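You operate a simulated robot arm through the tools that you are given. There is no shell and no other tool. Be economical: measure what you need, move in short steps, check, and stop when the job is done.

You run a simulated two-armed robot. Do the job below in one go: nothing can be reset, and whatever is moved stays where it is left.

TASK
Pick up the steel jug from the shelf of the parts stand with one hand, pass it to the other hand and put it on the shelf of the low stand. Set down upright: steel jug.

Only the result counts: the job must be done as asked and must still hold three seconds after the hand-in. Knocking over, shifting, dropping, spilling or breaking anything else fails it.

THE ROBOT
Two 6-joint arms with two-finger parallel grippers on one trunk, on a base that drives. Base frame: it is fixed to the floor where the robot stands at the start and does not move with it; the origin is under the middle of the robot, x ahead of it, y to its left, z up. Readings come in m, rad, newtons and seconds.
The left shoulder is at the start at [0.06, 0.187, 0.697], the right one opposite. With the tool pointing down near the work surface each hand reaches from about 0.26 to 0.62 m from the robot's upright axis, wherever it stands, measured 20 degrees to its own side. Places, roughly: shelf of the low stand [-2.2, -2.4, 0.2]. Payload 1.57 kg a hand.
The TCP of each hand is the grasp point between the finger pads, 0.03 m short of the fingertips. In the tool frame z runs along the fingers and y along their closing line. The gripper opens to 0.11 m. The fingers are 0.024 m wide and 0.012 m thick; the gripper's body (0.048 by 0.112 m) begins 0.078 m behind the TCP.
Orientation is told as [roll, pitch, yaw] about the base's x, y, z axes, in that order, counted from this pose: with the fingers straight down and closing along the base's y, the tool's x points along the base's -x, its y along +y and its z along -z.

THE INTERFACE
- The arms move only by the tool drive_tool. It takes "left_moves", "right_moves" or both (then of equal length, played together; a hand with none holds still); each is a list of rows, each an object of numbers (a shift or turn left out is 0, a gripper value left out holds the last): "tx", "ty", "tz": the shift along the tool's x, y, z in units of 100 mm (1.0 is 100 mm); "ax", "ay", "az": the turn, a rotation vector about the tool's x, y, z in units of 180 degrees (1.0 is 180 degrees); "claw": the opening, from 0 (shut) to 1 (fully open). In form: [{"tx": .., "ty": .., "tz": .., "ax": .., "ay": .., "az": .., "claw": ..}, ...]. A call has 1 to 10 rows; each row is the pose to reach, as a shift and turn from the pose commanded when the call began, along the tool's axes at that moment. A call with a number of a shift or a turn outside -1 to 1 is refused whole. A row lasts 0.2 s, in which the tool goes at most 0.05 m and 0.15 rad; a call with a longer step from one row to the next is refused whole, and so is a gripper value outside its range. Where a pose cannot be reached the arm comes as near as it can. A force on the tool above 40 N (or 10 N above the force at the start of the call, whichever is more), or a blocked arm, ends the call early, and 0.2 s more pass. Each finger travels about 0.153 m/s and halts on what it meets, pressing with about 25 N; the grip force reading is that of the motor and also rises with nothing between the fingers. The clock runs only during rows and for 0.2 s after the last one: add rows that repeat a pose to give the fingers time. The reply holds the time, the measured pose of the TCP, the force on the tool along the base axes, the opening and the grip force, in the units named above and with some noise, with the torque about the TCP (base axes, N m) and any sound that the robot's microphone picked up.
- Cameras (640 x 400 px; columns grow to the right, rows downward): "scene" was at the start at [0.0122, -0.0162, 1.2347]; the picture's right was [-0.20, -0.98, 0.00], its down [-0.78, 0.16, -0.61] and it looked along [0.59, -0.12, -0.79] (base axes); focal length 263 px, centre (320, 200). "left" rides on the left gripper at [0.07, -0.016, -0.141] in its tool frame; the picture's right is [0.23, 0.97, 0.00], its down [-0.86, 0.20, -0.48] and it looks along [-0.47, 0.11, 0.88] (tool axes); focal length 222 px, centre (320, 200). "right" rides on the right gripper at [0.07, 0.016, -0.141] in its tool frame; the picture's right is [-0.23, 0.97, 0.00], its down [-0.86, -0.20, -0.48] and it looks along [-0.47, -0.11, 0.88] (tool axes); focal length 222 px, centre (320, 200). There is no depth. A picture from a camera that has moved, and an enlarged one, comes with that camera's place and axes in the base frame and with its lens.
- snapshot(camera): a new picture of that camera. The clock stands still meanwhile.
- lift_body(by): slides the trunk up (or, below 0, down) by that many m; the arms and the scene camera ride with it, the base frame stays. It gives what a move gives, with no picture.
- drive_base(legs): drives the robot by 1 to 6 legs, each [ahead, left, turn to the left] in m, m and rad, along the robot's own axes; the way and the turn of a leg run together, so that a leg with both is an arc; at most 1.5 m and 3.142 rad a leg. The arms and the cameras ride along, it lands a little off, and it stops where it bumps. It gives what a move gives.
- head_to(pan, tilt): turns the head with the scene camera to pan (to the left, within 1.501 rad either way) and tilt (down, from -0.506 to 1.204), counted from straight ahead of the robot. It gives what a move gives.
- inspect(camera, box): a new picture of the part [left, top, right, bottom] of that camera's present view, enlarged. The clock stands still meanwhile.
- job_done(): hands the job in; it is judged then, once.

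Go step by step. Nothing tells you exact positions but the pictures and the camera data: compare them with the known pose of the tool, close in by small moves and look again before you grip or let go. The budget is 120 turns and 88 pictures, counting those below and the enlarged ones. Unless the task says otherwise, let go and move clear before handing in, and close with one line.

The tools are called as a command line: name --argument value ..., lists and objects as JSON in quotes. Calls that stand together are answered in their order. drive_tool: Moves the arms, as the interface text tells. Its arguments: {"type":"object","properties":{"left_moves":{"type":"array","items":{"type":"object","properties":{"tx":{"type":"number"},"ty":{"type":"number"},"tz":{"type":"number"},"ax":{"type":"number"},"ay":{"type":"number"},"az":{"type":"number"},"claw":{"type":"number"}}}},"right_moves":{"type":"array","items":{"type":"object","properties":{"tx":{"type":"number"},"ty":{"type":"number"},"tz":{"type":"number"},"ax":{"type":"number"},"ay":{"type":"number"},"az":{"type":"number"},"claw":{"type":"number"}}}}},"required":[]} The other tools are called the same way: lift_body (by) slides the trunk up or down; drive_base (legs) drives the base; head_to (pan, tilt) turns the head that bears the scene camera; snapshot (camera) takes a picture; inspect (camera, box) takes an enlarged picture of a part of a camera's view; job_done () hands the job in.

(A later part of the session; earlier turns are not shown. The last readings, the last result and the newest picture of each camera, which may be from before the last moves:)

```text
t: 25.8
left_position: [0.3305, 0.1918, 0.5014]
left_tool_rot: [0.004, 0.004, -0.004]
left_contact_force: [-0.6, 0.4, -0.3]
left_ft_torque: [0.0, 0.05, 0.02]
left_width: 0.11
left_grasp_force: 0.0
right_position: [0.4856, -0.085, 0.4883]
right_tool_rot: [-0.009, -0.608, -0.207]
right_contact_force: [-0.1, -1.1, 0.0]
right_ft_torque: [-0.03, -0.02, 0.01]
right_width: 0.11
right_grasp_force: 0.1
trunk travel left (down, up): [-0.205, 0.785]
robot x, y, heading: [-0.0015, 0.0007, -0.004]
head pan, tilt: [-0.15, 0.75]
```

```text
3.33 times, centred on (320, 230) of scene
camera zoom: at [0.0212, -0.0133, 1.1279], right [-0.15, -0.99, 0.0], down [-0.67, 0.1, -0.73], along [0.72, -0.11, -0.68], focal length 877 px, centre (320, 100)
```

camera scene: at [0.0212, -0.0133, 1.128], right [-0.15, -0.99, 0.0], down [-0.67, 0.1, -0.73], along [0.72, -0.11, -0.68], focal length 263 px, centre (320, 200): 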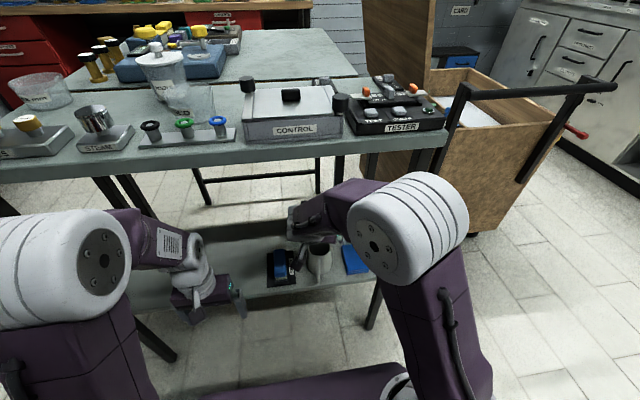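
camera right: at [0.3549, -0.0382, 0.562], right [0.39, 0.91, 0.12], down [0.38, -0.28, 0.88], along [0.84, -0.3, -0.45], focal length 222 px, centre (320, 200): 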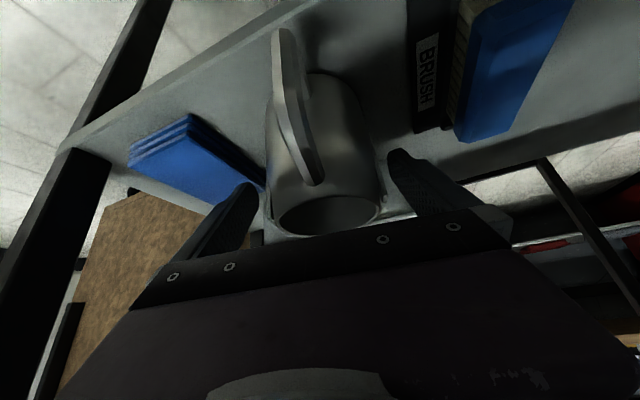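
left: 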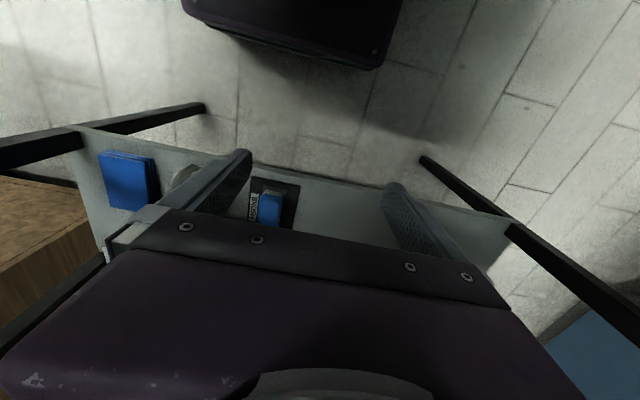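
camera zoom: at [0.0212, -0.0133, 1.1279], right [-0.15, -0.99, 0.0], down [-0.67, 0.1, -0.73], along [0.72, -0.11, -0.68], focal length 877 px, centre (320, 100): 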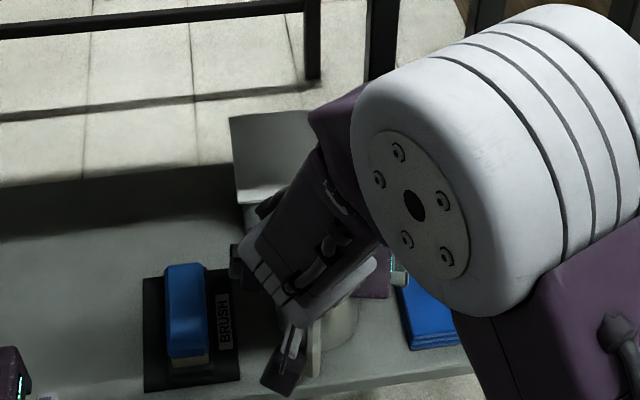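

Fingers sit either side of the tabs. Closing.

drive_tool --right_moves '[{"claw": 0.9}, {"claw": 0.8}, {"claw": 0.7}, {"claw": 0.5}, {"claw": 0.0}, {"claw": 0.0}, {"claw": 0.0}]'

drive_tool --right_moves '[{"tx": -0.03, "tz": -0.04}, {"tx": -0.06, "tz": -0.082}, {"tx": -0.086, "tz": -0.123}, {"tx": -0.086, "tz": -0.123}]'

snapshot --camera "right"

```text
t: 27.4
left_position: [0.331, 0.1911, 0.5016]
left_tool_rot: [0.006, 0.003, -0.003]
left_contact_force: [-0.2, -0.3, 1.4]
left_ft_torque: [0.02, -0.02, 0.01]
left_width: 0.11
left_grasp_force: 0.1
right_position: [0.4853, -0.0847, 0.488]
right_tool_rot: [-0.01, -0.61, -0.208]
right_contact_force: [0.4, -0.3, 1.2]
right_ft_torque: [-0.01, 0.0, -0.01]
right_width: 0.0714
right_grasp_force: 25.3
trunk travel left (down, up): [-0.205, 0.785]
robot x, y, heading: [-0.0017, 0.0027, -0.002]
head pan, tilt: [-0.15, 0.75]
```

```text
t: 28.4
left_position: [0.332, 0.1919, 0.5021]
left_tool_rot: [0.005, 0.003, -0.003]
left_contact_force: [0.1, 0.5, 0.3]
left_ft_torque: [-0.01, 0.06, -0.01]
left_width: 0.1097
left_grasp_force: 0.0
right_position: [0.485, -0.0839, 0.5026]
right_tool_rot: [-0.01, -0.61, -0.209]
right_contact_force: [0.1, -0.4, -2.2]
right_ft_torque: [0.0, -0.06, 0.0]
right_width: 0.0714
right_grasp_force: 24.9
trunk travel left (down, up): [-0.205, 0.785]
robot x, y, heading: [-0.0034, -0.0002, 0.008]
head pan, tilt: [-0.15, 0.75]
```

```text
50 pictures are left
camera right: at [0.3558, -0.0383, 0.5773], right [0.39, 0.91, 0.12], down [0.38, -0.28, 0.88], along [0.84, -0.3, -0.45], focal length 222 px, centre (320, 200)
```

right: 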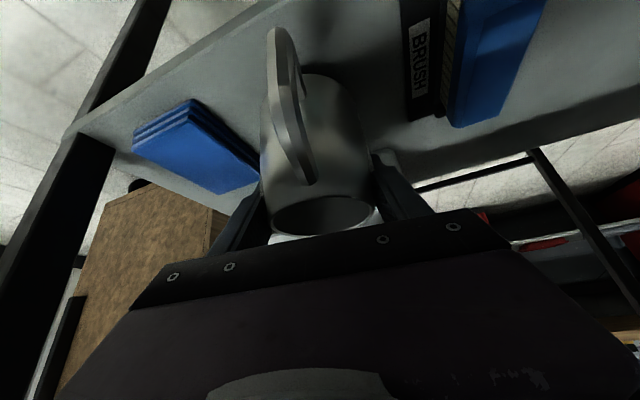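

The tab grip holds (width constant 71 mm, load ≈2.2 N). Lifting further and backing the base away from the bench.

drive_tool --right_moves '[{"tx": -0.06, "tz": -0.08}, {"tx": -0.12, "tz": -0.17}, {"tx": -0.18, "tz": -0.26}, {"tx": -0.22, "tz": -0.32}, {"tx": -0.22, "tz": -0.32}]'

drive_base --legs '[[-0.2, 0, 0]]'

snapshot --camera "scene"

snapshot --camera "right"

```text
t: 29.6
left_position: [0.3311, 0.1905, 0.5012]
left_tool_rot: [0.005, 0.004, -0.005]
left_contact_force: [0.3, 0.2, 0.0]
left_ft_torque: [0.0, 0.0, 0.02]
left_width: 0.11
left_grasp_force: 0.1
right_position: [0.4869, -0.084, 0.542]
right_tool_rot: [-0.009, -0.61, -0.208]
right_contact_force: [-0.4, -0.6, -1.6]
right_ft_torque: [-0.01, -0.01, 0.03]
right_width: 0.0716
right_grasp_force: 25.2
trunk travel left (down, up): [-0.205, 0.785]
robot x, y, heading: [-0.0036, -0.002, 0.0]
head pan, tilt: [-0.15, 0.75]
```

```text
t: 31.2
left_position: [0.1273, 0.1918, 0.5014]
left_tool_rot: [0.007, 0.002, -0.002]
left_contact_force: [0.3, 0.8, -0.3]
left_ft_torque: [-0.01, 0.02, -0.01]
left_width: 0.1102
left_grasp_force: 0.0
right_position: [0.2814, -0.085, 0.5425]
right_tool_rot: [-0.008, -0.608, -0.205]
right_contact_force: [0.5, -0.3, -1.1]
right_ft_torque: [0.02, -0.02, 0.0]
right_width: 0.0716
right_grasp_force: 25.2
trunk travel left (down, up): [-0.205, 0.785]
robot x, y, heading: [-0.2065, 0.0006, 0.004]
head pan, tilt: [-0.15, 0.75]
```

```text
49 pictures are left
camera scene: at [-0.1831, -0.0133, 1.128], right [-0.15, -0.99, 0.0], down [-0.67, 0.1, -0.73], along [0.72, -0.11, -0.68], focal length 263 px, centre (320, 200)
```

scene: 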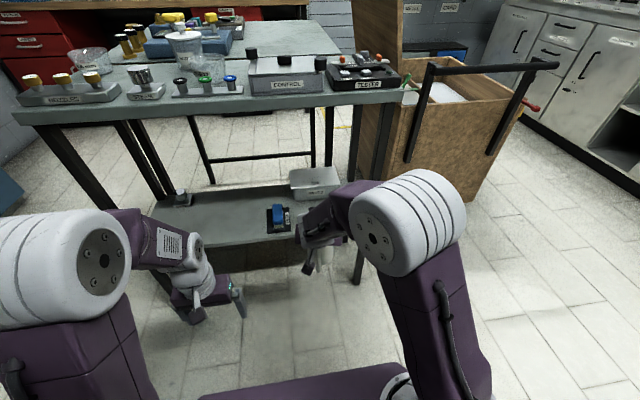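

```text
48 pictures are left
camera right: at [0.1525, -0.038, 0.6159], right [0.39, 0.91, 0.12], down [0.38, -0.28, 0.88], along [0.84, -0.3, -0.45], focal length 222 px, centre (320, 200)
```

right: 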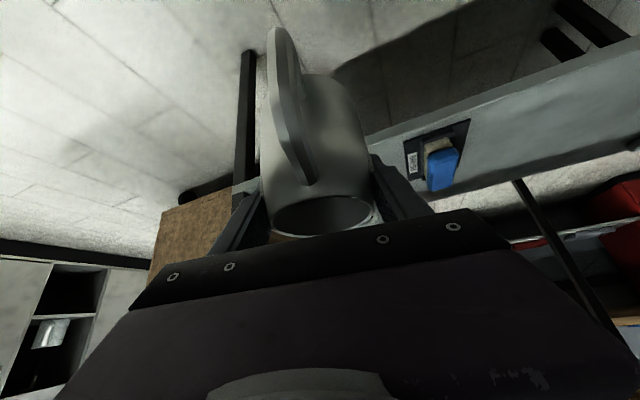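

Jug held steadily and out of the shelf. I back up further, then begin turning the right hand so its heading points left (handle toward the right side), for a face-to-face handover.

drive_base --legs '[[-0.25, 0, 0]]'

drive_tool --right_moves '[{"tx": 0.02, "ty": -0.01, "tz": -0.08, "ax": -0.0245, "az": -0.035}, {"tx": 0.04, "ty": -0.03, "tz": -0.17, "ax": -0.049, "az": -0.07}, {"tx": 0.07, "ty": -0.04, "tz": -0.26, "ax": -0.0735, "az": -0.105}, {"tx": 0.1, "ty": -0.06, "tz": -0.36, "ax": -0.098, "az": -0.14}, {"tx": 0.12, "ty": -0.08, "tz": -0.46, "ax": -0.1225, "az": -0.175}, {"tx": 0.15, "ty": -0.09, "tz": -0.56, "ax": -0.147, "az": -0.21}, {"tx": 0.17, "ty": -0.11, "tz": -0.66, "ax": -0.1715, "az": -0.245}, {"tx": 0.195, "ty": -0.122, "tz": -0.747, "ax": -0.196, "az": -0.28}, {"tx": 0.195, "ty": -0.122, "tz": -0.747, "ax": -0.219, "az": -0.313}, {"tx": 0.195, "ty": -0.122, "tz": -0.747, "ax": -0.219, "az": -0.313}]'

snapshot --camera "scene"

```text
t: 33.1
left_position: [-0.1011, 0.2072, 0.502]
left_tool_rot: [0.006, 0.004, 0.023]
left_contact_force: [0.1, 0.3, 0.1]
left_ft_torque: [0.01, -0.01, -0.01]
left_width: 0.1101
left_grasp_force: 0.2
right_position: [0.0616, -0.0652, 0.5411]
right_tool_rot: [-0.008, -0.61, -0.182]
right_contact_force: [0.4, 0.0, -2.5]
right_ft_torque: [-0.04, -0.05, -0.01]
right_width: 0.0714
right_grasp_force: 25.6
trunk travel left (down, up): [-0.205, 0.785]
robot x, y, heading: [-0.4272, 0.0076, 0.025]
head pan, tilt: [-0.15, 0.75]
stopped in leg 1: the robot was blocked; the commanded pose is now the measured one
```

```text
t: 35.3
left_position: [-0.101, 0.2065, 0.5023]
left_tool_rot: [0.005, 0.005, 0.025]
left_contact_force: [-0.8, 0.1, -0.1]
left_ft_torque: [-0.05, -0.05, -0.01]
left_width: 0.1099
left_grasp_force: 0.1
right_position: [0.0016, -0.0657, 0.5902]
right_tool_rot: [-0.001, -0.601, 1.015]
right_contact_force: [0.8, 0.1, -2.9]
right_ft_torque: [0.0, 0.0, -0.03]
right_width: 0.0712
right_grasp_force: 24.1
right hand out of reach, approached as far as the arm can: row 4
trunk travel left (down, up): [-0.205, 0.785]
robot x, y, heading: [-0.4253, 0.0071, 0.023]
head pan, tilt: [-0.15, 0.75]
```

```text
47 pictures are left
camera scene: at [-0.405, -0.0064, 1.1279], right [-0.12, -0.99, 0.0], down [-0.68, 0.08, -0.73], along [0.73, -0.09, -0.68], focal length 263 px, centre (320, 200)
```

scene: 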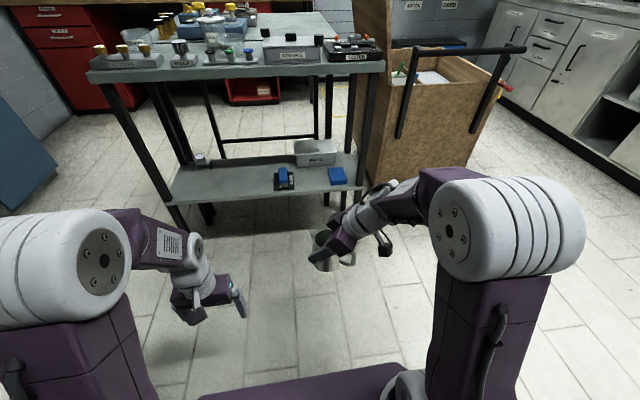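

The base bumped something behind. I pull forward a little and look to both sides/back before anything else.

drive_base --legs '[[0.05, 0, 0]]'

head_to --pan 1.5 --tilt 0.6

snapshot --camera "scene"

head_to --pan -1.5 --tilt 0.6

snapshot --camera "scene"

```text
t: 36.2
left_position: [-0.0496, 0.2078, 0.5014]
left_tool_rot: [0.004, 0.004, 0.022]
left_contact_force: [0.3, 0.7, -0.5]
left_ft_torque: [0.0, 0.0, -0.02]
left_width: 0.1104
left_grasp_force: 0.1
right_position: [0.0528, -0.0637, 0.5917]
right_tool_rot: [0.0, -0.601, 1.014]
right_contact_force: [0.2, -0.4, -1.8]
right_ft_torque: [0.02, 0.0, -0.01]
right_width: 0.0713
right_grasp_force: 25.2
trunk travel left (down, up): [-0.205, 0.785]
robot x, y, heading: [-0.3764, 0.0076, 0.021]
head pan, tilt: [-0.15, 0.75]
```

```text
t: 37.9
left_position: [-0.0506, 0.2076, 0.5011]
left_tool_rot: [0.006, 0.004, 0.022]
left_contact_force: [0.0, -0.8, -0.3]
left_ft_torque: [0.01, 0.0, 0.03]
left_width: 0.1102
left_grasp_force: 0.1
right_position: [0.0539, -0.0648, 0.5907]
right_tool_rot: [-0.001, -0.604, 1.013]
right_contact_force: [0.1, -0.6, -1.3]
right_ft_torque: [0.03, -0.02, 0.03]
right_width: 0.0716
right_grasp_force: 25.2
trunk travel left (down, up): [-0.205, 0.785]
robot x, y, heading: [-0.3764, 0.0077, 0.029]
head pan, tilt: [1.499, 0.6]
```

```text
46 pictures are left
camera scene: at [-0.433, 0.0934, 1.1408], right [1.0, -0.05, 0.0], down [-0.03, -0.56, -0.83], along [0.04, 0.82, -0.56], focal length 263 px, centre (320, 200)
```

scene: 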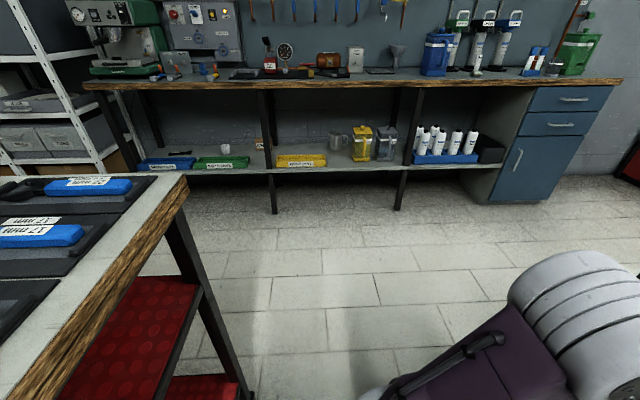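

```text
t: 40.5
left_position: [-0.0513, 0.2071, 0.502]
left_tool_rot: [0.005, 0.002, 0.023]
left_contact_force: [-0.5, -0.5, -0.3]
left_ft_torque: [-0.02, -0.02, -0.03]
left_width: 0.1098
left_grasp_force: 0.0
right_position: [0.0538, -0.063, 0.5909]
right_tool_rot: [-0.002, -0.604, 1.014]
right_contact_force: [-0.1, 0.3, -1.9]
right_ft_torque: [0.02, -0.01, -0.02]
right_width: 0.0715
right_grasp_force: 24.9
trunk travel left (down, up): [-0.205, 0.785]
robot x, y, heading: [-0.3754, 0.0096, 0.028]
head pan, tilt: [-1.499, 0.6]
```

```text
45 pictures are left
camera scene: at [-0.4285, -0.0828, 1.1408], right [-1.0, -0.1, 0.0], down [-0.06, 0.56, -0.83], along [0.08, -0.82, -0.56], focal length 263 px, centre (320, 200)
```

scene: 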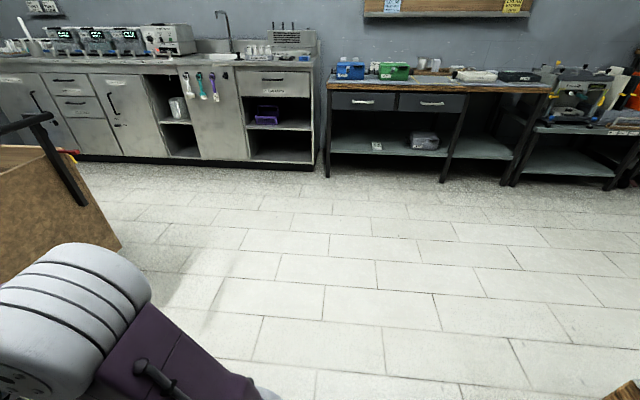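

Behind is a heavy table (just brushed by the base). The space here is fine for the handover. I finish the right-hand turn and yaw the left hand (still vertical) to point its tilt direction to the right.

drive_tool --right_moves '[{"ax": -0.02, "az": -0.029}, {"ax": -0.04, "az": -0.058}, {"ax": -0.06, "az": -0.087}, {"ax": -0.08, "az": -0.116}, {"ax": -0.0902, "az": -0.131}, {"ax": -0.0902, "az": -0.131}]' --left_moves '[{"az": 0.044}, {"az": 0.088}, {"az": 0.132}, {"az": 0.176}, {"az": 0.22}, {"az": 0.261}]'

drive_tool --left_moves '[{"az": 0.044}, {"az": 0.088}, {"az": 0.132}, {"az": 0.176}, {"az": 0.22}, {"az": 0.261}, {"az": 0.261}]'

head_to --pan 0.0 --tilt 0.85

snapshot --camera "scene"

```text
t: 41.9
left_position: [-0.0511, 0.2069, 0.5019]
left_tool_rot: [-0.001, 0.005, -0.799]
left_contact_force: [-0.6, 0.8, 0.0]
left_ft_torque: [-0.03, 0.0, -0.04]
left_width: 0.11
left_grasp_force: 0.0
right_position: [0.0471, -0.0556, 0.5786]
right_tool_rot: [-0.005, -0.599, 1.515]
right_contact_force: [0.1, 1.1, -1.3]
right_ft_torque: [0.01, 0.03, 0.01]
right_width: 0.071
right_grasp_force: 24.8
right hand out of reach, approached as far as the arm can: row 4, 5, 6
trunk travel left (down, up): [-0.205, 0.785]
robot x, y, heading: [-0.3799, 0.0068, 0.025]
head pan, tilt: [-1.499, 0.6]
```

```text
t: 43.5
left_position: [-0.0514, 0.2072, 0.5012]
left_tool_rot: [-0.002, 0.004, -1.62]
left_contact_force: [-0.1, -0.3, -0.2]
left_ft_torque: [0.02, 0.02, -0.02]
left_width: 0.1102
left_grasp_force: 0.0
right_position: [0.0457, -0.0564, 0.5787]
right_tool_rot: [-0.005, -0.6, 1.514]
right_contact_force: [0.0, -0.3, -2.1]
right_ft_torque: [0.0, 0.03, -0.03]
right_width: 0.0715
right_grasp_force: 24.8
trunk travel left (down, up): [-0.205, 0.785]
robot x, y, heading: [-0.3773, 0.0072, 0.028]
head pan, tilt: [-1.499, 0.6]
```

```text
t: 45.1
left_position: [-0.0502, 0.2062, 0.5017]
left_tool_rot: [-0.005, 0.002, -1.619]
left_contact_force: [0.0, -0.2, -0.4]
left_ft_torque: [0.01, 0.02, -0.01]
left_width: 0.1099
left_grasp_force: 0.1
right_position: [0.0466, -0.0566, 0.5795]
right_tool_rot: [-0.006, -0.601, 1.513]
right_contact_force: [0.5, -0.3, -2.6]
right_ft_torque: [0.03, -0.01, 0.03]
right_width: 0.0714
right_grasp_force: 25.0
trunk travel left (down, up): [-0.205, 0.785]
robot x, y, heading: [-0.3747, 0.0085, 0.029]
head pan, tilt: [0.0, 0.85]
```

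```text
44 pictures are left
camera scene: at [-0.3589, 0.0071, 1.1199], right [0.03, -1.0, 0.0], down [-0.75, -0.02, -0.66], along [0.66, 0.02, -0.75], focal length 263 px, centre (320, 200)
```

scene: 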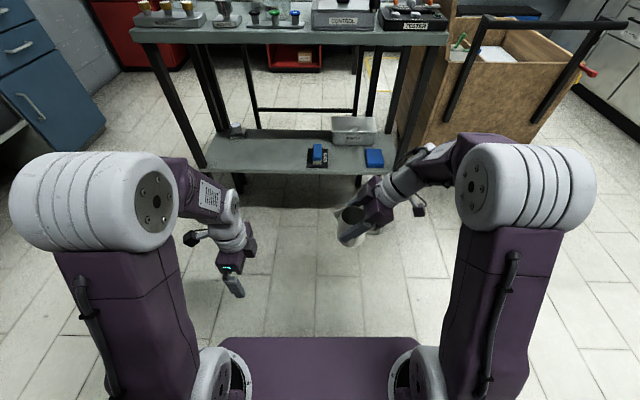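

Now tilt the left hand toward the jug (≈70° from vertical) while moving to a standoff on the jug's spout side.

drive_tool --left_moves '[{"tx": -0.05, "ty": 0.1, "tz": -0.03, "ay": -0.044}, {"tx": -0.1, "ty": 0.2, "tz": -0.06, "ay": -0.088}, {"tx": -0.15, "ty": 0.3, "tz": -0.1, "ay": -0.132}, {"tx": -0.25, "ty": 0.45, "tz": -0.13, "ay": -0.176}, {"tx": -0.35, "ty": 0.6, "tz": -0.16, "ay": -0.22}, {"tx": -0.45, "ty": 0.75, "tz": -0.2, "ay": -0.264}, {"tx": -0.5, "ty": 0.85, "tz": -0.23, "ay": -0.308}, {"tx": -0.5, "ty": 0.95, "tz": -0.26, "ay": -0.352}, {"tx": -0.5, "ty": 0.95, "tz": -0.26, "ay": -0.388}, {"tx": -0.5, "ty": 0.95, "tz": -0.26, "ay": -0.388}]'

snapshot --camera "left"

snapshot --camera "scene"

```text
t: 47.3
left_position: [0.0425, 0.1525, 0.5273]
left_tool_rot: [-0.008, -1.217, -1.608]
left_contact_force: [0.5, 0.1, -0.8]
left_ft_torque: [0.04, 0.0, 0.06]
left_width: 0.11
left_grasp_force: 0.0
right_position: [0.046, -0.0561, 0.5773]
right_tool_rot: [-0.005, -0.601, 1.512]
right_contact_force: [-0.6, 0.0, -2.1]
right_ft_torque: [0.01, -0.01, 0.0]
right_width: 0.0711
right_grasp_force: 25.4
trunk travel left (down, up): [-0.205, 0.785]
robot x, y, heading: [-0.3747, 0.0072, 0.022]
head pan, tilt: [0.0, 0.85]
```

```text
43 pictures are left
camera left: at [0.0347, 0.3088, 0.51], right [0.98, 0.03, -0.22], down [0.21, 0.14, 0.97], along [0.06, -0.99, 0.13], focal length 222 px, centre (320, 200)
```

left: 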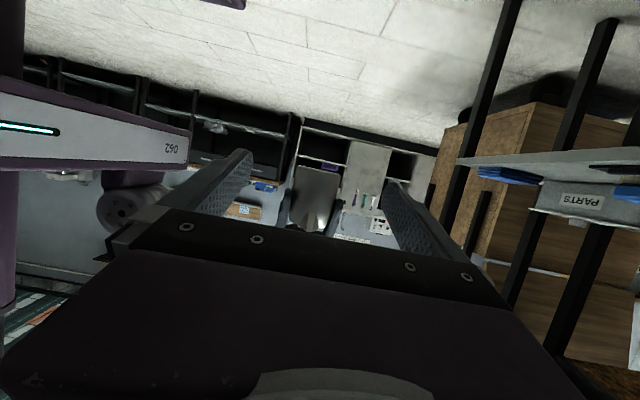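

```text
42 pictures are left
camera scene: at [-0.3589, 0.0072, 1.1199], right [0.03, -1.0, 0.0], down [-0.75, -0.02, -0.66], along [0.66, 0.02, -0.75], focal length 263 px, centre (320, 200)
```

scene: 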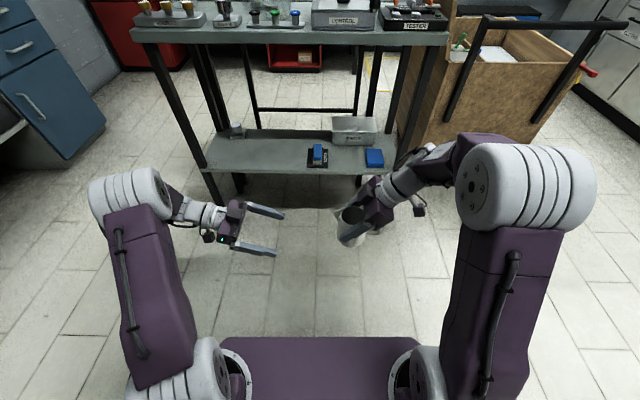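

Reachable. Zooming on jug from both views to measure offsets.

inspect --camera "left" --box '[240, 130, 400, 250]'

inspect --camera "scene" --box '[220, 170, 440, 280]'

```text
3.33 times, centred on (320, 190) of left
camera zoom: at [0.0347, 0.3088, 0.51], right [0.98, 0.03, -0.22], down [0.21, 0.14, 0.97], along [0.06, -0.99, 0.13], focal length 740 px, centre (320, 233)
```

zoom: 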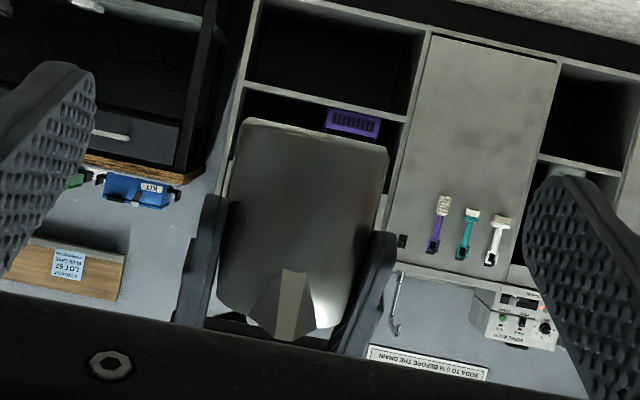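

```text
2.91 times, centred on (330, 225) of scene
camera zoom: at [-0.3589, 0.0072, 1.1199], right [0.03, -1.0, 0.0], down [-0.75, -0.02, -0.66], along [0.66, 0.02, -0.75], focal length 765 px, centre (291, 127)
```

zoom: 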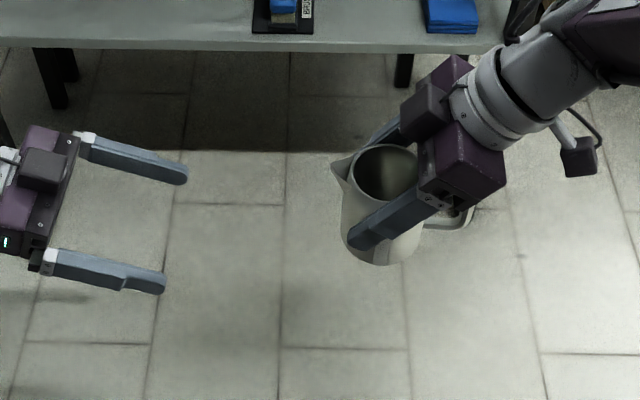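

The giver's fingertips end ≈4 cm above the jug's base, leaving room for a near-horizontal left grip ≈2 cm above the base. I level the left hand to ≈5° below horizontal and move to a close standoff.

drive_tool --left_moves '[{"tx": -0.09, "ty": 0.05, "tz": 0.2, "ay": -0.043}, {"tx": -0.18, "ty": 0.099, "tz": 0.42, "ay": -0.085}, {"tx": -0.27, "ty": 0.099, "tz": 0.64, "ay": -0.085}, {"tx": -0.354, "ty": 0.099, "tz": 0.852, "ay": -0.085}, {"tx": -0.354, "ty": 0.099, "tz": 0.852, "ay": -0.085}]'

snapshot --camera "left"

inspect --camera "scene" --box '[240, 170, 430, 280]'

```text
t: 48.5
left_position: [0.046, 0.0603, 0.5299]
left_tool_rot: [-0.041, -1.481, -1.573]
left_contact_force: [-0.1, 1.0, 0.1]
left_ft_torque: [-0.01, 0.02, 0.03]
left_width: 0.1102
left_grasp_force: 0.1
right_position: [0.0455, -0.0567, 0.5781]
right_tool_rot: [-0.005, -0.601, 1.513]
right_contact_force: [1.1, -0.3, -1.4]
right_ft_torque: [0.04, -0.02, 0.04]
right_width: 0.0711
right_grasp_force: 25.3
trunk travel left (down, up): [-0.205, 0.785]
robot x, y, heading: [-0.3749, 0.0009, 0.027]
head pan, tilt: [0.0, 0.85]
```

```text
39 pictures are left
camera left: at [0.0373, 0.2065, 0.4731], right [0.97, -0.02, -0.23], down [0.22, 0.39, 0.89], along [0.07, -0.92, 0.39], focal length 222 px, centre (320, 200)
```

left: 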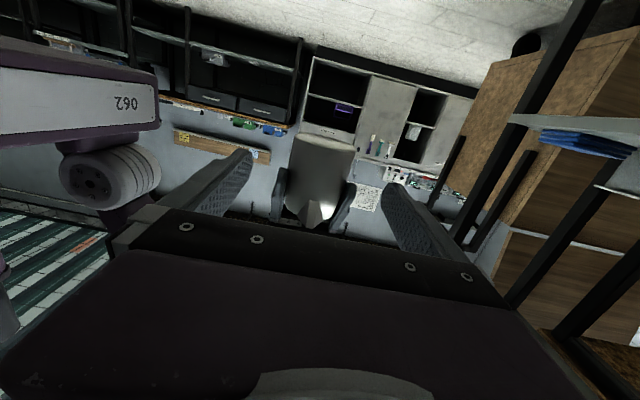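

```text
3.37 times, centred on (335, 225) of scene
camera zoom: at [-0.3589, 0.0071, 1.1199], right [0.03, -1.0, 0.0], down [-0.75, -0.02, -0.66], along [0.66, 0.02, -0.75], focal length 886 px, centre (270, 116)
```

zoom: 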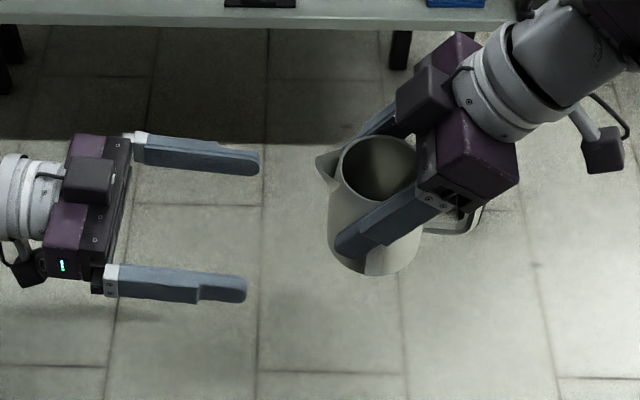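

inspect --camera "left" --box '[240, 120, 400, 240]'

```text
3.33 times, centred on (320, 180) of left
camera zoom: at [0.0373, 0.2065, 0.4731], right [0.97, -0.02, -0.23], down [0.22, 0.39, 0.89], along [0.07, -0.92, 0.39], focal length 740 px, centre (320, 267)
```

zoom: 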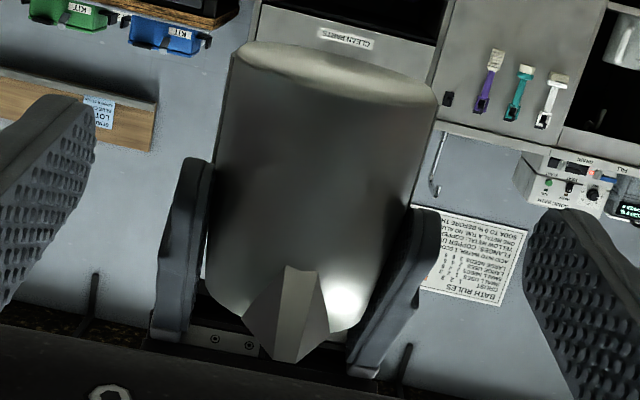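

Base of the jug at z≈0.513, axis x≈0.0455; giver's tips at z≈0.549. Left TCP z 0.531 fits between. Advancing 6 cm first.

drive_tool --left_moves '[{"tx": -0.02, "ty": 0.04, "tz": 0.2}, {"tx": -0.04, "ty": 0.04, "tz": 0.4}, {"tx": -0.065, "ty": 0.04, "tz": 0.6}, {"tx": -0.065, "ty": 0.04, "tz": 0.6}]'

inspect --camera "left" --box '[220, 100, 420, 240]'

inspect --camera "scene" --box '[260, 180, 400, 270]'

```text
t: 49.5
left_position: [0.0483, 0.0003, 0.5315]
left_tool_rot: [-0.034, -1.482, -1.584]
left_contact_force: [-1.0, -0.2, -0.4]
left_ft_torque: [0.0, 0.01, -0.05]
left_width: 0.1101
left_grasp_force: 0.0
right_position: [0.0461, -0.0564, 0.5785]
right_tool_rot: [-0.005, -0.6, 1.513]
right_contact_force: [-0.1, 0.6, -1.7]
right_ft_torque: [0.0, 0.01, -0.02]
right_width: 0.0714
right_grasp_force: 24.5
trunk travel left (down, up): [-0.205, 0.785]
robot x, y, heading: [-0.3749, 0.0084, 0.03]
head pan, tilt: [0.0, 0.85]
```

```text
2.86 times, centred on (320, 170) of left
camera zoom: at [0.0399, 0.1464, 0.4742], right [0.97, -0.02, -0.23], down [0.22, 0.39, 0.89], along [0.07, -0.92, 0.39], focal length 635 px, centre (320, 286)
```

zoom: 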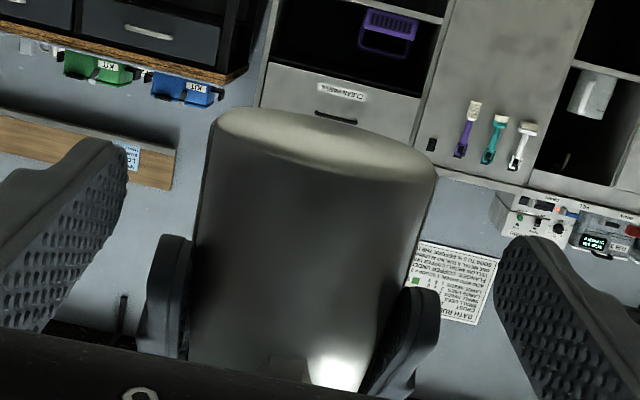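

```text
4.44 times, centred on (330, 225) of scene
camera zoom: at [-0.3589, 0.0071, 1.1199], right [0.03, -1.0, 0.0], down [-0.75, -0.02, -0.66], along [0.66, 0.02, -0.75], focal length 1169 px, centre (276, 89)
```

zoom: 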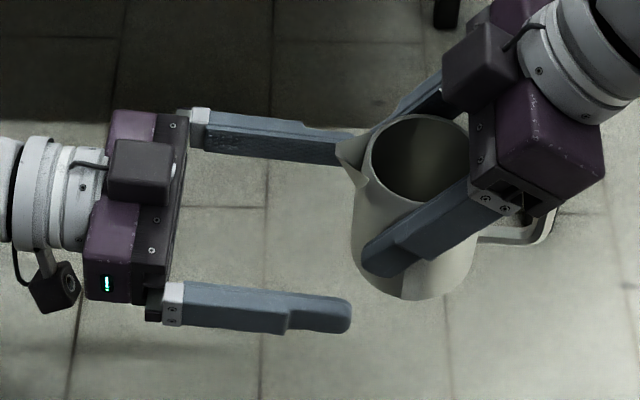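

Heights fit (free band 0.513–0.547, TCP 0.531). Advancing the last 5 cm.

drive_tool --left_moves '[{"tx": -0.015, "tz": 0.17}, {"tx": -0.03, "tz": 0.34}, {"tx": -0.045, "tz": 0.5}, {"tx": -0.045, "tz": 0.5}]'

inspect --camera "left" --box '[200, 80, 440, 240]'

inspect --camera "scene" --box '[280, 180, 400, 270]'

```text
t: 50.5
left_position: [0.0469, -0.0499, 0.5315]
left_tool_rot: [-0.039, -1.482, -1.58]
left_contact_force: [0.5, -0.4, 0.1]
left_ft_torque: [0.03, -0.01, 0.02]
left_width: 0.1099
left_grasp_force: 0.1
right_position: [0.0463, -0.0574, 0.5792]
right_tool_rot: [-0.006, -0.601, 1.512]
right_contact_force: [0.5, 1.2, -1.7]
right_ft_torque: [0.05, -0.03, -0.04]
right_width: 0.0714
right_grasp_force: 25.0
trunk travel left (down, up): [-0.205, 0.785]
robot x, y, heading: [-0.3774, 0.0048, 0.023]
head pan, tilt: [0.0, 0.85]
```

```text
2.50 times, centred on (320, 160) of left
camera zoom: at [0.0379, 0.0955, 0.4732], right [0.97, -0.03, -0.23], down [0.22, 0.39, 0.89], along [0.07, -0.92, 0.39], focal length 555 px, centre (320, 300)
```

zoom: 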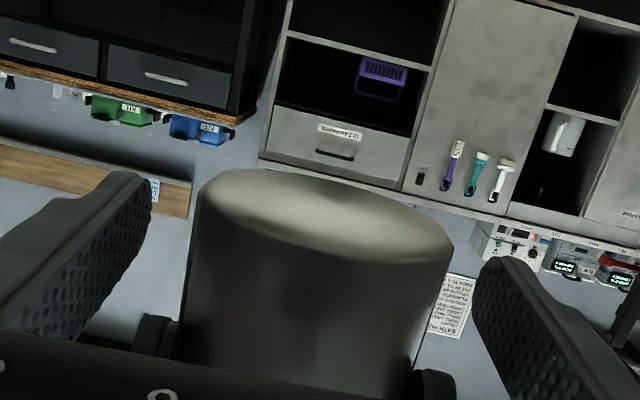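

```text
4.44 times, centred on (340, 225) of scene
camera zoom: at [-0.3589, 0.0071, 1.1199], right [0.03, -1.0, 0.0], down [-0.75, -0.02, -0.66], along [0.66, 0.02, -0.75], focal length 1169 px, centre (231, 89)
```

zoom: 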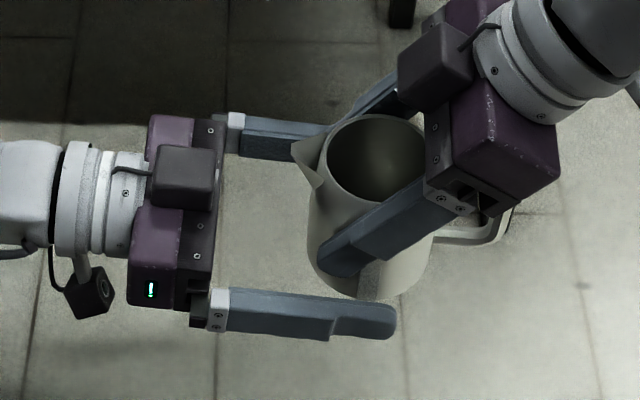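

Centred. Closing the left gripper gently.

drive_tool --left_moves '[{"claw": 0.9}, {"claw": 0.8}, {"claw": 0.72}, {"claw": 0.66}, {"claw": 0.5}, {"claw": 0.0}, {"claw": 0.0}, {"claw": 0.0}]'

inspect --camera "left" --box '[200, 80, 440, 240]'

```text
t: 52.3
left_position: [0.0467, -0.0496, 0.5314]
left_tool_rot: [-0.039, -1.481, -1.58]
left_contact_force: [-5.7, 0.5, 0.8]
left_ft_torque: [-0.04, -0.3, -0.45]
left_width: 0.0717
left_grasp_force: 25.3
right_position: [0.0476, -0.0562, 0.5778]
right_tool_rot: [-0.006, -0.601, 1.515]
right_contact_force: [6.1, -0.2, -2.6]
right_ft_torque: [0.04, -0.05, 0.41]
right_width: 0.0714
right_grasp_force: 24.9
trunk travel left (down, up): [-0.205, 0.785]
robot x, y, heading: [-0.3738, 0.0117, 0.024]
head pan, tilt: [0.0, 0.85]
```

```text
2.50 times, centred on (320, 160) of left
camera zoom: at [0.0378, 0.0957, 0.4731], right [0.97, -0.03, -0.23], down [0.22, 0.39, 0.89], along [0.07, -0.92, 0.39], focal length 555 px, centre (320, 300)
```

zoom: 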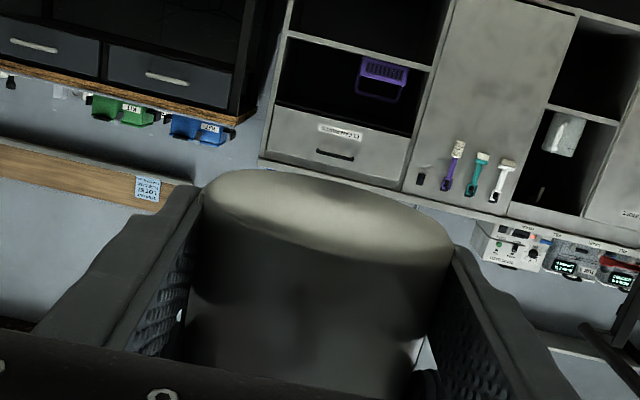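

Both hands hold the jug by its tabs. Now the right hand opens.

drive_tool --right_moves '[{"claw": 0.68}, {"claw": 0.72}, {"claw": 0.8}, {"claw": 0.9}, {"claw": 1.0}, {"claw": 1.0}]'

inspect --camera "scene" --box '[280, 180, 400, 270]'

inspect --camera "left" --box '[200, 80, 440, 240]'

```text
t: 53.7
left_position: [0.0462, -0.0505, 0.5305]
left_tool_rot: [-0.041, -1.483, -1.576]
left_contact_force: [0.2, -0.1, 0.1]
left_ft_torque: [0.07, 0.02, 0.03]
left_width: 0.0714
left_grasp_force: 25.3
right_position: [0.0459, -0.0575, 0.5793]
right_tool_rot: [-0.005, -0.6, 1.514]
right_contact_force: [-0.2, 0.5, 0.0]
right_ft_torque: [0.02, -0.02, -0.02]
right_width: 0.11
right_grasp_force: 0.1
trunk travel left (down, up): [-0.205, 0.785]
robot x, y, heading: [-0.3743, 0.0091, 0.031]
head pan, tilt: [0.0, 0.85]
```

```text
4.44 times, centred on (340, 225) of scene
camera zoom: at [-0.3589, 0.0071, 1.1199], right [0.03, -1.0, 0.0], down [-0.75, -0.02, -0.66], along [0.66, 0.02, -0.75], focal length 1169 px, centre (231, 89)
```

zoom: 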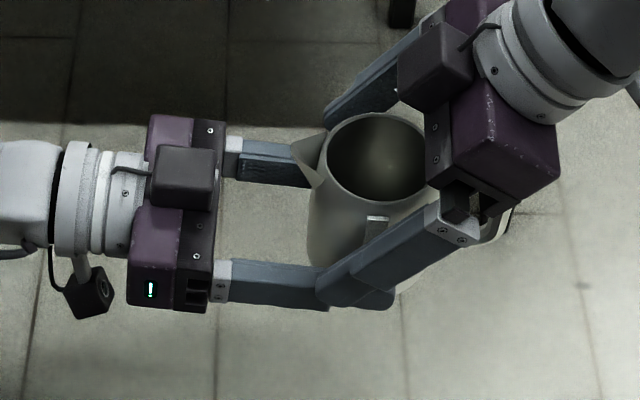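

```text
2.50 times, centred on (320, 160) of left
camera zoom: at [0.038, 0.0958, 0.4731], right [0.97, -0.02, -0.23], down [0.22, 0.39, 0.89], along [0.07, -0.92, 0.39], focal length 555 px, centre (320, 300)
```

zoom: 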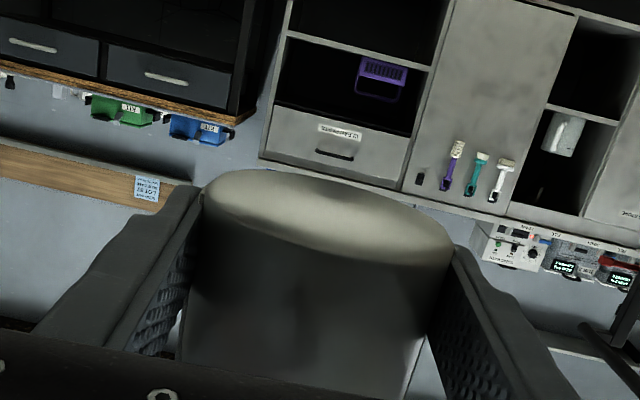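

The left hand holds it alone. Withdrawing the right hand backward along its fingers, with small steps.

drive_tool --right_moves '[{"tz": -0.15}, {"tz": -0.35}, {"tz": -0.6}, {"tz": -0.85}, {"tz": -1.0}, {"tz": -1.0}]'

snapshot --camera "scene"

```text
t: 55.1
left_position: [0.046, -0.0507, 0.53]
left_tool_rot: [-0.056, -1.481, -1.57]
left_contact_force: [-26.8, -7.3, 0.8]
left_ft_torque: [0.09, -0.86, -0.49]
left_width: 0.0717
left_grasp_force: 24.9
right_position: [0.0233, -0.0655, 0.5852]
right_tool_rot: [-0.013, -0.602, 1.515]
right_contact_force: [26.2, 6.3, -1.6]
right_ft_torque: [0.33, -0.55, 0.19]
right_width: 0.1099
right_grasp_force: 0.1
right hand out of reach, approached as far as the arm can: row 1, 2, 3, 4, 5, 6
trunk travel left (down, up): [-0.205, 0.785]
robot x, y, heading: [-0.3759, 0.0079, 0.025]
head pan, tilt: [0.0, 0.85]
```

```text
29 pictures are left
camera scene: at [-0.3588, 0.0072, 1.1199], right [0.03, -1.0, 0.0], down [-0.75, -0.02, -0.66], along [0.66, 0.02, -0.75], focal length 263 px, centre (320, 200)
```

scene: 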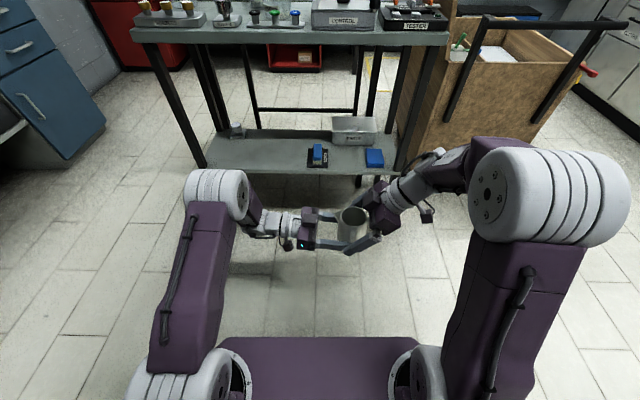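

The right arm couldn't reach that retreat and drifted sideways, pushing on the jug. I first undo the sideways drift (+x) in small steps.

drive_tool --right_moves '[{"ty": -0.1}, {"ty": -0.2}]'

```text
t: 55.7
left_position: [0.0488, -0.0499, 0.5309]
left_tool_rot: [-0.03, -1.482, -1.584]
left_contact_force: [0.2, -0.1, -0.9]
left_ft_torque: [0.04, 0.02, 0.01]
left_width: 0.0712
left_grasp_force: 24.9
right_position: [0.0403, -0.0613, 0.5775]
right_tool_rot: [-0.002, -0.6, 1.512]
right_contact_force: [-0.5, 0.0, -1.3]
right_ft_torque: [0.02, 0.0, -0.02]
right_width: 0.11
right_grasp_force: 0.1
right hand out of reach, approached as far as the arm can: row 1, 2
trunk travel left (down, up): [-0.205, 0.785]
robot x, y, heading: [-0.377, 0.0078, 0.032]
head pan, tilt: [0.0, 0.85]
```

Forces are gone. The easier way out: the left hand carries the jug straight away (+y) out of the open right fingers.

drive_tool --left_moves '[{"tx": 0.005, "tz": -0.05}, {"tx": 0.015, "tz": -0.15}, {"tx": 0.03, "tz": -0.3}, {"tx": 0.045, "tz": -0.5}, {"tx": 0.065, "tz": -0.7}, {"tx": 0.08, "tz": -0.88}, {"tx": 0.09, "tz": -0.99}, {"tx": 0.09, "tz": -0.99}]'

snapshot --camera "scene"

```text
t: 57.5
left_position: [0.0512, 0.0501, 0.5307]
left_tool_rot: [-0.039, -1.483, -1.58]
left_contact_force: [-0.2, 0.0, -0.3]
left_ft_torque: [0.04, 0.01, 0.03]
left_width: 0.0713
left_grasp_force: 25.0
right_position: [0.0399, -0.0636, 0.5792]
right_tool_rot: [-0.008, -0.6, 1.512]
right_contact_force: [0.0, 0.5, 0.2]
right_ft_torque: [0.01, -0.01, 0.0]
right_width: 0.11
right_grasp_force: 0.1
trunk travel left (down, up): [-0.205, 0.785]
robot x, y, heading: [-0.3783, 0.0115, 0.025]
head pan, tilt: [0.0, 0.85]
```

```text
28 pictures are left
camera scene: at [-0.3589, 0.0072, 1.1199], right [0.03, -1.0, 0.0], down [-0.75, -0.02, -0.66], along [0.66, 0.02, -0.75], focal length 263 px, centre (320, 200)
```

scene: 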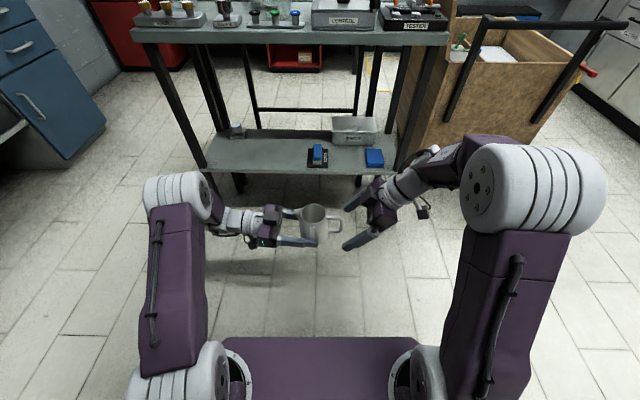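

Handover done: the jug is upright in the left hand. Now I turn the right hand back to a relaxed yaw.

drive_tool --right_moves '[{"ax": 0.025, "az": 0.036}, {"ax": 0.05, "az": 0.072}, {"ax": 0.075, "az": 0.108}, {"ax": 0.1, "az": 0.144}, {"ax": 0.125, "az": 0.18}, {"ax": 0.15, "az": 0.216}, {"ax": 0.169, "az": 0.2475}, {"ax": 0.169, "az": 0.2475}]'

```text
t: 59.3
left_position: [0.0504, 0.0492, 0.5309]
left_tool_rot: [-0.038, -1.482, -1.579]
left_contact_force: [0.0, 0.9, -0.4]
left_ft_torque: [0.04, 0.01, 0.06]
left_width: 0.0711
left_grasp_force: 24.7
right_position: [0.0372, -0.062, 0.5794]
right_tool_rot: [0.004, -0.602, 0.566]
right_contact_force: [0.1, 0.4, -0.2]
right_ft_torque: [-0.03, 0.01, -0.01]
right_width: 0.1098
right_grasp_force: 0.1
trunk travel left (down, up): [-0.205, 0.785]
robot x, y, heading: [-0.3774, 0.008, 0.025]
head pan, tilt: [0.0, 0.85]
```

drive_tool --right_moves '[{"tx": 0.08, "ty": -0.06, "tz": -0.12, "ay": 0.0}, {"tx": 0.18, "ty": -0.14, "tz": -0.28, "ay": 0.04}, {"tx": 0.28, "ty": -0.22, "tz": -0.42, "ay": 0.08}, {"tx": 0.4, "ty": -0.3, "tz": -0.58, "ay": 0.12}, {"tx": 0.5, "ty": -0.38, "tz": -0.74, "ay": 0.155}, {"tx": 0.6, "ty": -0.45, "tz": -0.88, "ay": 0.19}, {"tx": 0.68, "ty": -0.5, "tz": -0.98, "ay": 0.19}, {"tx": 0.68, "ty": -0.5, "tz": -0.98, "ay": 0.19}]'

drive_tool --right_moves '[{"az": 0.045}, {"az": 0.09}, {"az": 0.135}, {"az": 0.18, "tz": -0.3}, {"az": 0.18, "tz": -0.6}, {"az": 0.18, "tz": -0.6}]'

snapshot --camera "scene"

```text
t: 61.1
left_position: [0.0505, 0.0494, 0.5309]
left_tool_rot: [-0.039, -1.48, -1.578]
left_contact_force: [-0.8, -0.4, 0.2]
left_ft_torque: [0.05, 0.01, -0.02]
left_width: 0.0712
left_grasp_force: 24.7
right_position: [-0.0399, -0.1646, 0.5659]
right_tool_rot: [0.118, -0.156, 0.563]
right_contact_force: [-0.3, -0.3, 0.0]
right_ft_torque: [0.0, 0.0, 0.02]
right_width: 0.1099
right_grasp_force: 0.1
right hand out of reach, approached as far as the arm can: row 4, 5, 6, 7, 8
trunk travel left (down, up): [-0.205, 0.785]
robot x, y, heading: [-0.3766, 0.0037, 0.022]
head pan, tilt: [0.0, 0.85]
```

```text
t: 62.5
left_position: [0.0514, 0.0499, 0.5314]
left_tool_rot: [-0.039, -1.482, -1.579]
left_contact_force: [-0.2, 0.1, -0.3]
left_ft_torque: [0.04, 0.0, 0.0]
left_width: 0.0712
left_grasp_force: 24.9
right_position: [-0.0463, -0.1759, 0.6095]
right_tool_rot: [0.215, -0.083, -0.003]
right_contact_force: [-0.3, -0.8, -0.1]
right_ft_torque: [0.0, 0.0, 0.06]
right_width: 0.1099
right_grasp_force: 0.2
right hand out of reach, approached as far as the arm can: row 4, 5, 6
trunk travel left (down, up): [-0.205, 0.785]
robot x, y, heading: [-0.375, 0.0066, 0.027]
head pan, tilt: [0.0, 0.85]
```

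```text
27 pictures are left
camera scene: at [-0.359, 0.0072, 1.1199], right [0.03, -1.0, 0.0], down [-0.75, -0.02, -0.66], along [0.66, 0.02, -0.75], focal length 263 px, centre (320, 200)
```

scene: 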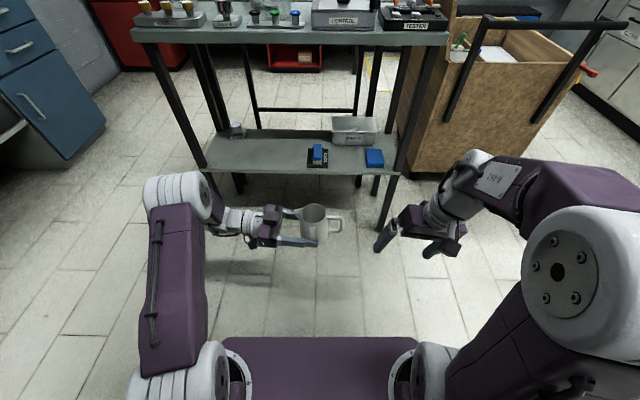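

The right hand is compact. Now I swing the left hand's heading from right to forward in two halves, moving it forward and left.

drive_tool --left_moves '[{"ax": -0.042, "az": -0.004, "tx": 0.01, "ty": 0.1, "tz": -0.08}, {"ax": -0.084, "az": -0.008, "tx": 0.02, "ty": 0.2, "tz": -0.16}, {"ax": -0.126, "az": -0.012, "tx": 0.02, "ty": 0.3, "tz": -0.24}, {"ax": -0.168, "az": -0.016, "tx": 0.03, "ty": 0.4, "tz": -0.32}, {"ax": -0.21, "az": -0.02, "tx": 0.04, "ty": 0.5, "tz": -0.42}, {"ax": -0.25, "az": -0.0225, "tx": 0.05, "ty": 0.6, "tz": -0.5}, {"ax": -0.25, "az": -0.0225, "tx": 0.05, "ty": 0.6, "tz": -0.5}]'

snapshot --camera "scene"

```text
t: 64.1
left_position: [0.1468, 0.1081, 0.5497]
left_tool_rot: [-0.076, -1.477, -0.752]
left_contact_force: [0.2, 0.4, -2.1]
left_ft_torque: [0.05, 0.02, -0.03]
left_width: 0.0712
left_grasp_force: 24.9
left hand out of reach, approached as far as the arm can: row 4, 5, 6, 7
right_position: [-0.0472, -0.1757, 0.6102]
right_tool_rot: [0.214, -0.084, -0.002]
right_contact_force: [-0.8, 0.2, 0.1]
right_ft_torque: [-0.02, -0.02, -0.01]
right_width: 0.11
right_grasp_force: 0.1
trunk travel left (down, up): [-0.205, 0.785]
robot x, y, heading: [-0.3775, 0.007, 0.025]
head pan, tilt: [0.0, 0.85]
```

```text
26 pictures are left
camera scene: at [-0.3589, 0.0072, 1.1199], right [0.03, -1.0, 0.0], down [-0.75, -0.02, -0.66], along [0.66, 0.02, -0.75], focal length 263 px, centre (320, 200)
```

scene: 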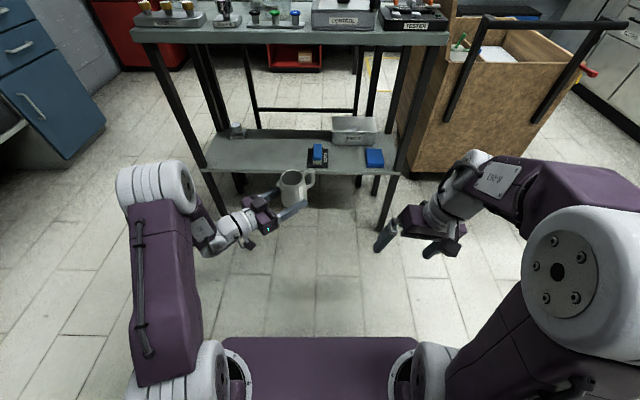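

Left hand is at about -45° heading with the jug held upright; good for driving. I drive right past the table, turn to face the low stand wall and strafe toward it.

drive_base --legs '[[0.02, -0.95, 0], [0, 0, -1.58]]'

head_to --pan -0.9 --tilt 0.5

snapshot --camera "scene"

```text
t: 72.9
left_position: [-0.2541, -1.4681, 0.5489]
left_tool_rot: [-0.074, -1.477, -2.363]
left_contact_force: [0.3, -1.1, -1.1]
left_ft_torque: [0.02, -0.04, 0.0]
left_width: 0.0713
left_grasp_force: 24.9
right_position: [-0.533, -1.266, 0.6092]
right_tool_rot: [0.215, -0.084, -1.609]
right_contact_force: [-1.2, -1.6, 0.2]
right_ft_torque: [-0.01, 0.04, -0.03]
right_width: 0.1099
right_grasp_force: 0.0
trunk travel left (down, up): [-0.205, 0.785]
robot x, y, heading: [-0.3374, -0.9416, -1.577]
head pan, tilt: [0.0, 0.85]
```

```text
t: 74.1
left_position: [-0.2553, -1.4676, 0.5496]
left_tool_rot: [-0.075, -1.477, -2.362]
left_contact_force: [0.3, 0.0, -1.2]
left_ft_torque: [0.04, -0.05, -0.03]
left_width: 0.071
left_grasp_force: 25.2
right_position: [-0.5338, -1.265, 0.6093]
right_tool_rot: [0.215, -0.084, -1.607]
right_contact_force: [-0.4, 0.4, 0.7]
right_ft_torque: [-0.03, -0.01, 0.0]
right_width: 0.1099
right_grasp_force: 0.1
trunk travel left (down, up): [-0.205, 0.785]
robot x, y, heading: [-0.3432, -0.9393, -1.583]
head pan, tilt: [-0.901, 0.499]
```

```text
25 pictures are left
camera scene: at [-0.4105, -0.9386, 1.1499], right [-0.62, 0.79, 0.0], down [0.38, 0.3, -0.88], along [-0.69, -0.54, -0.48], focal length 263 px, centre (320, 200)
```

scene: 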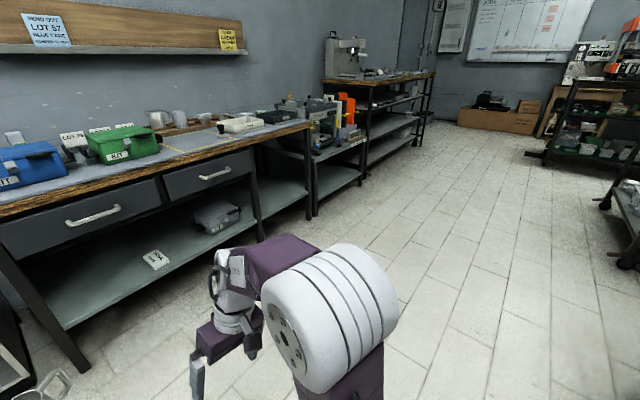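

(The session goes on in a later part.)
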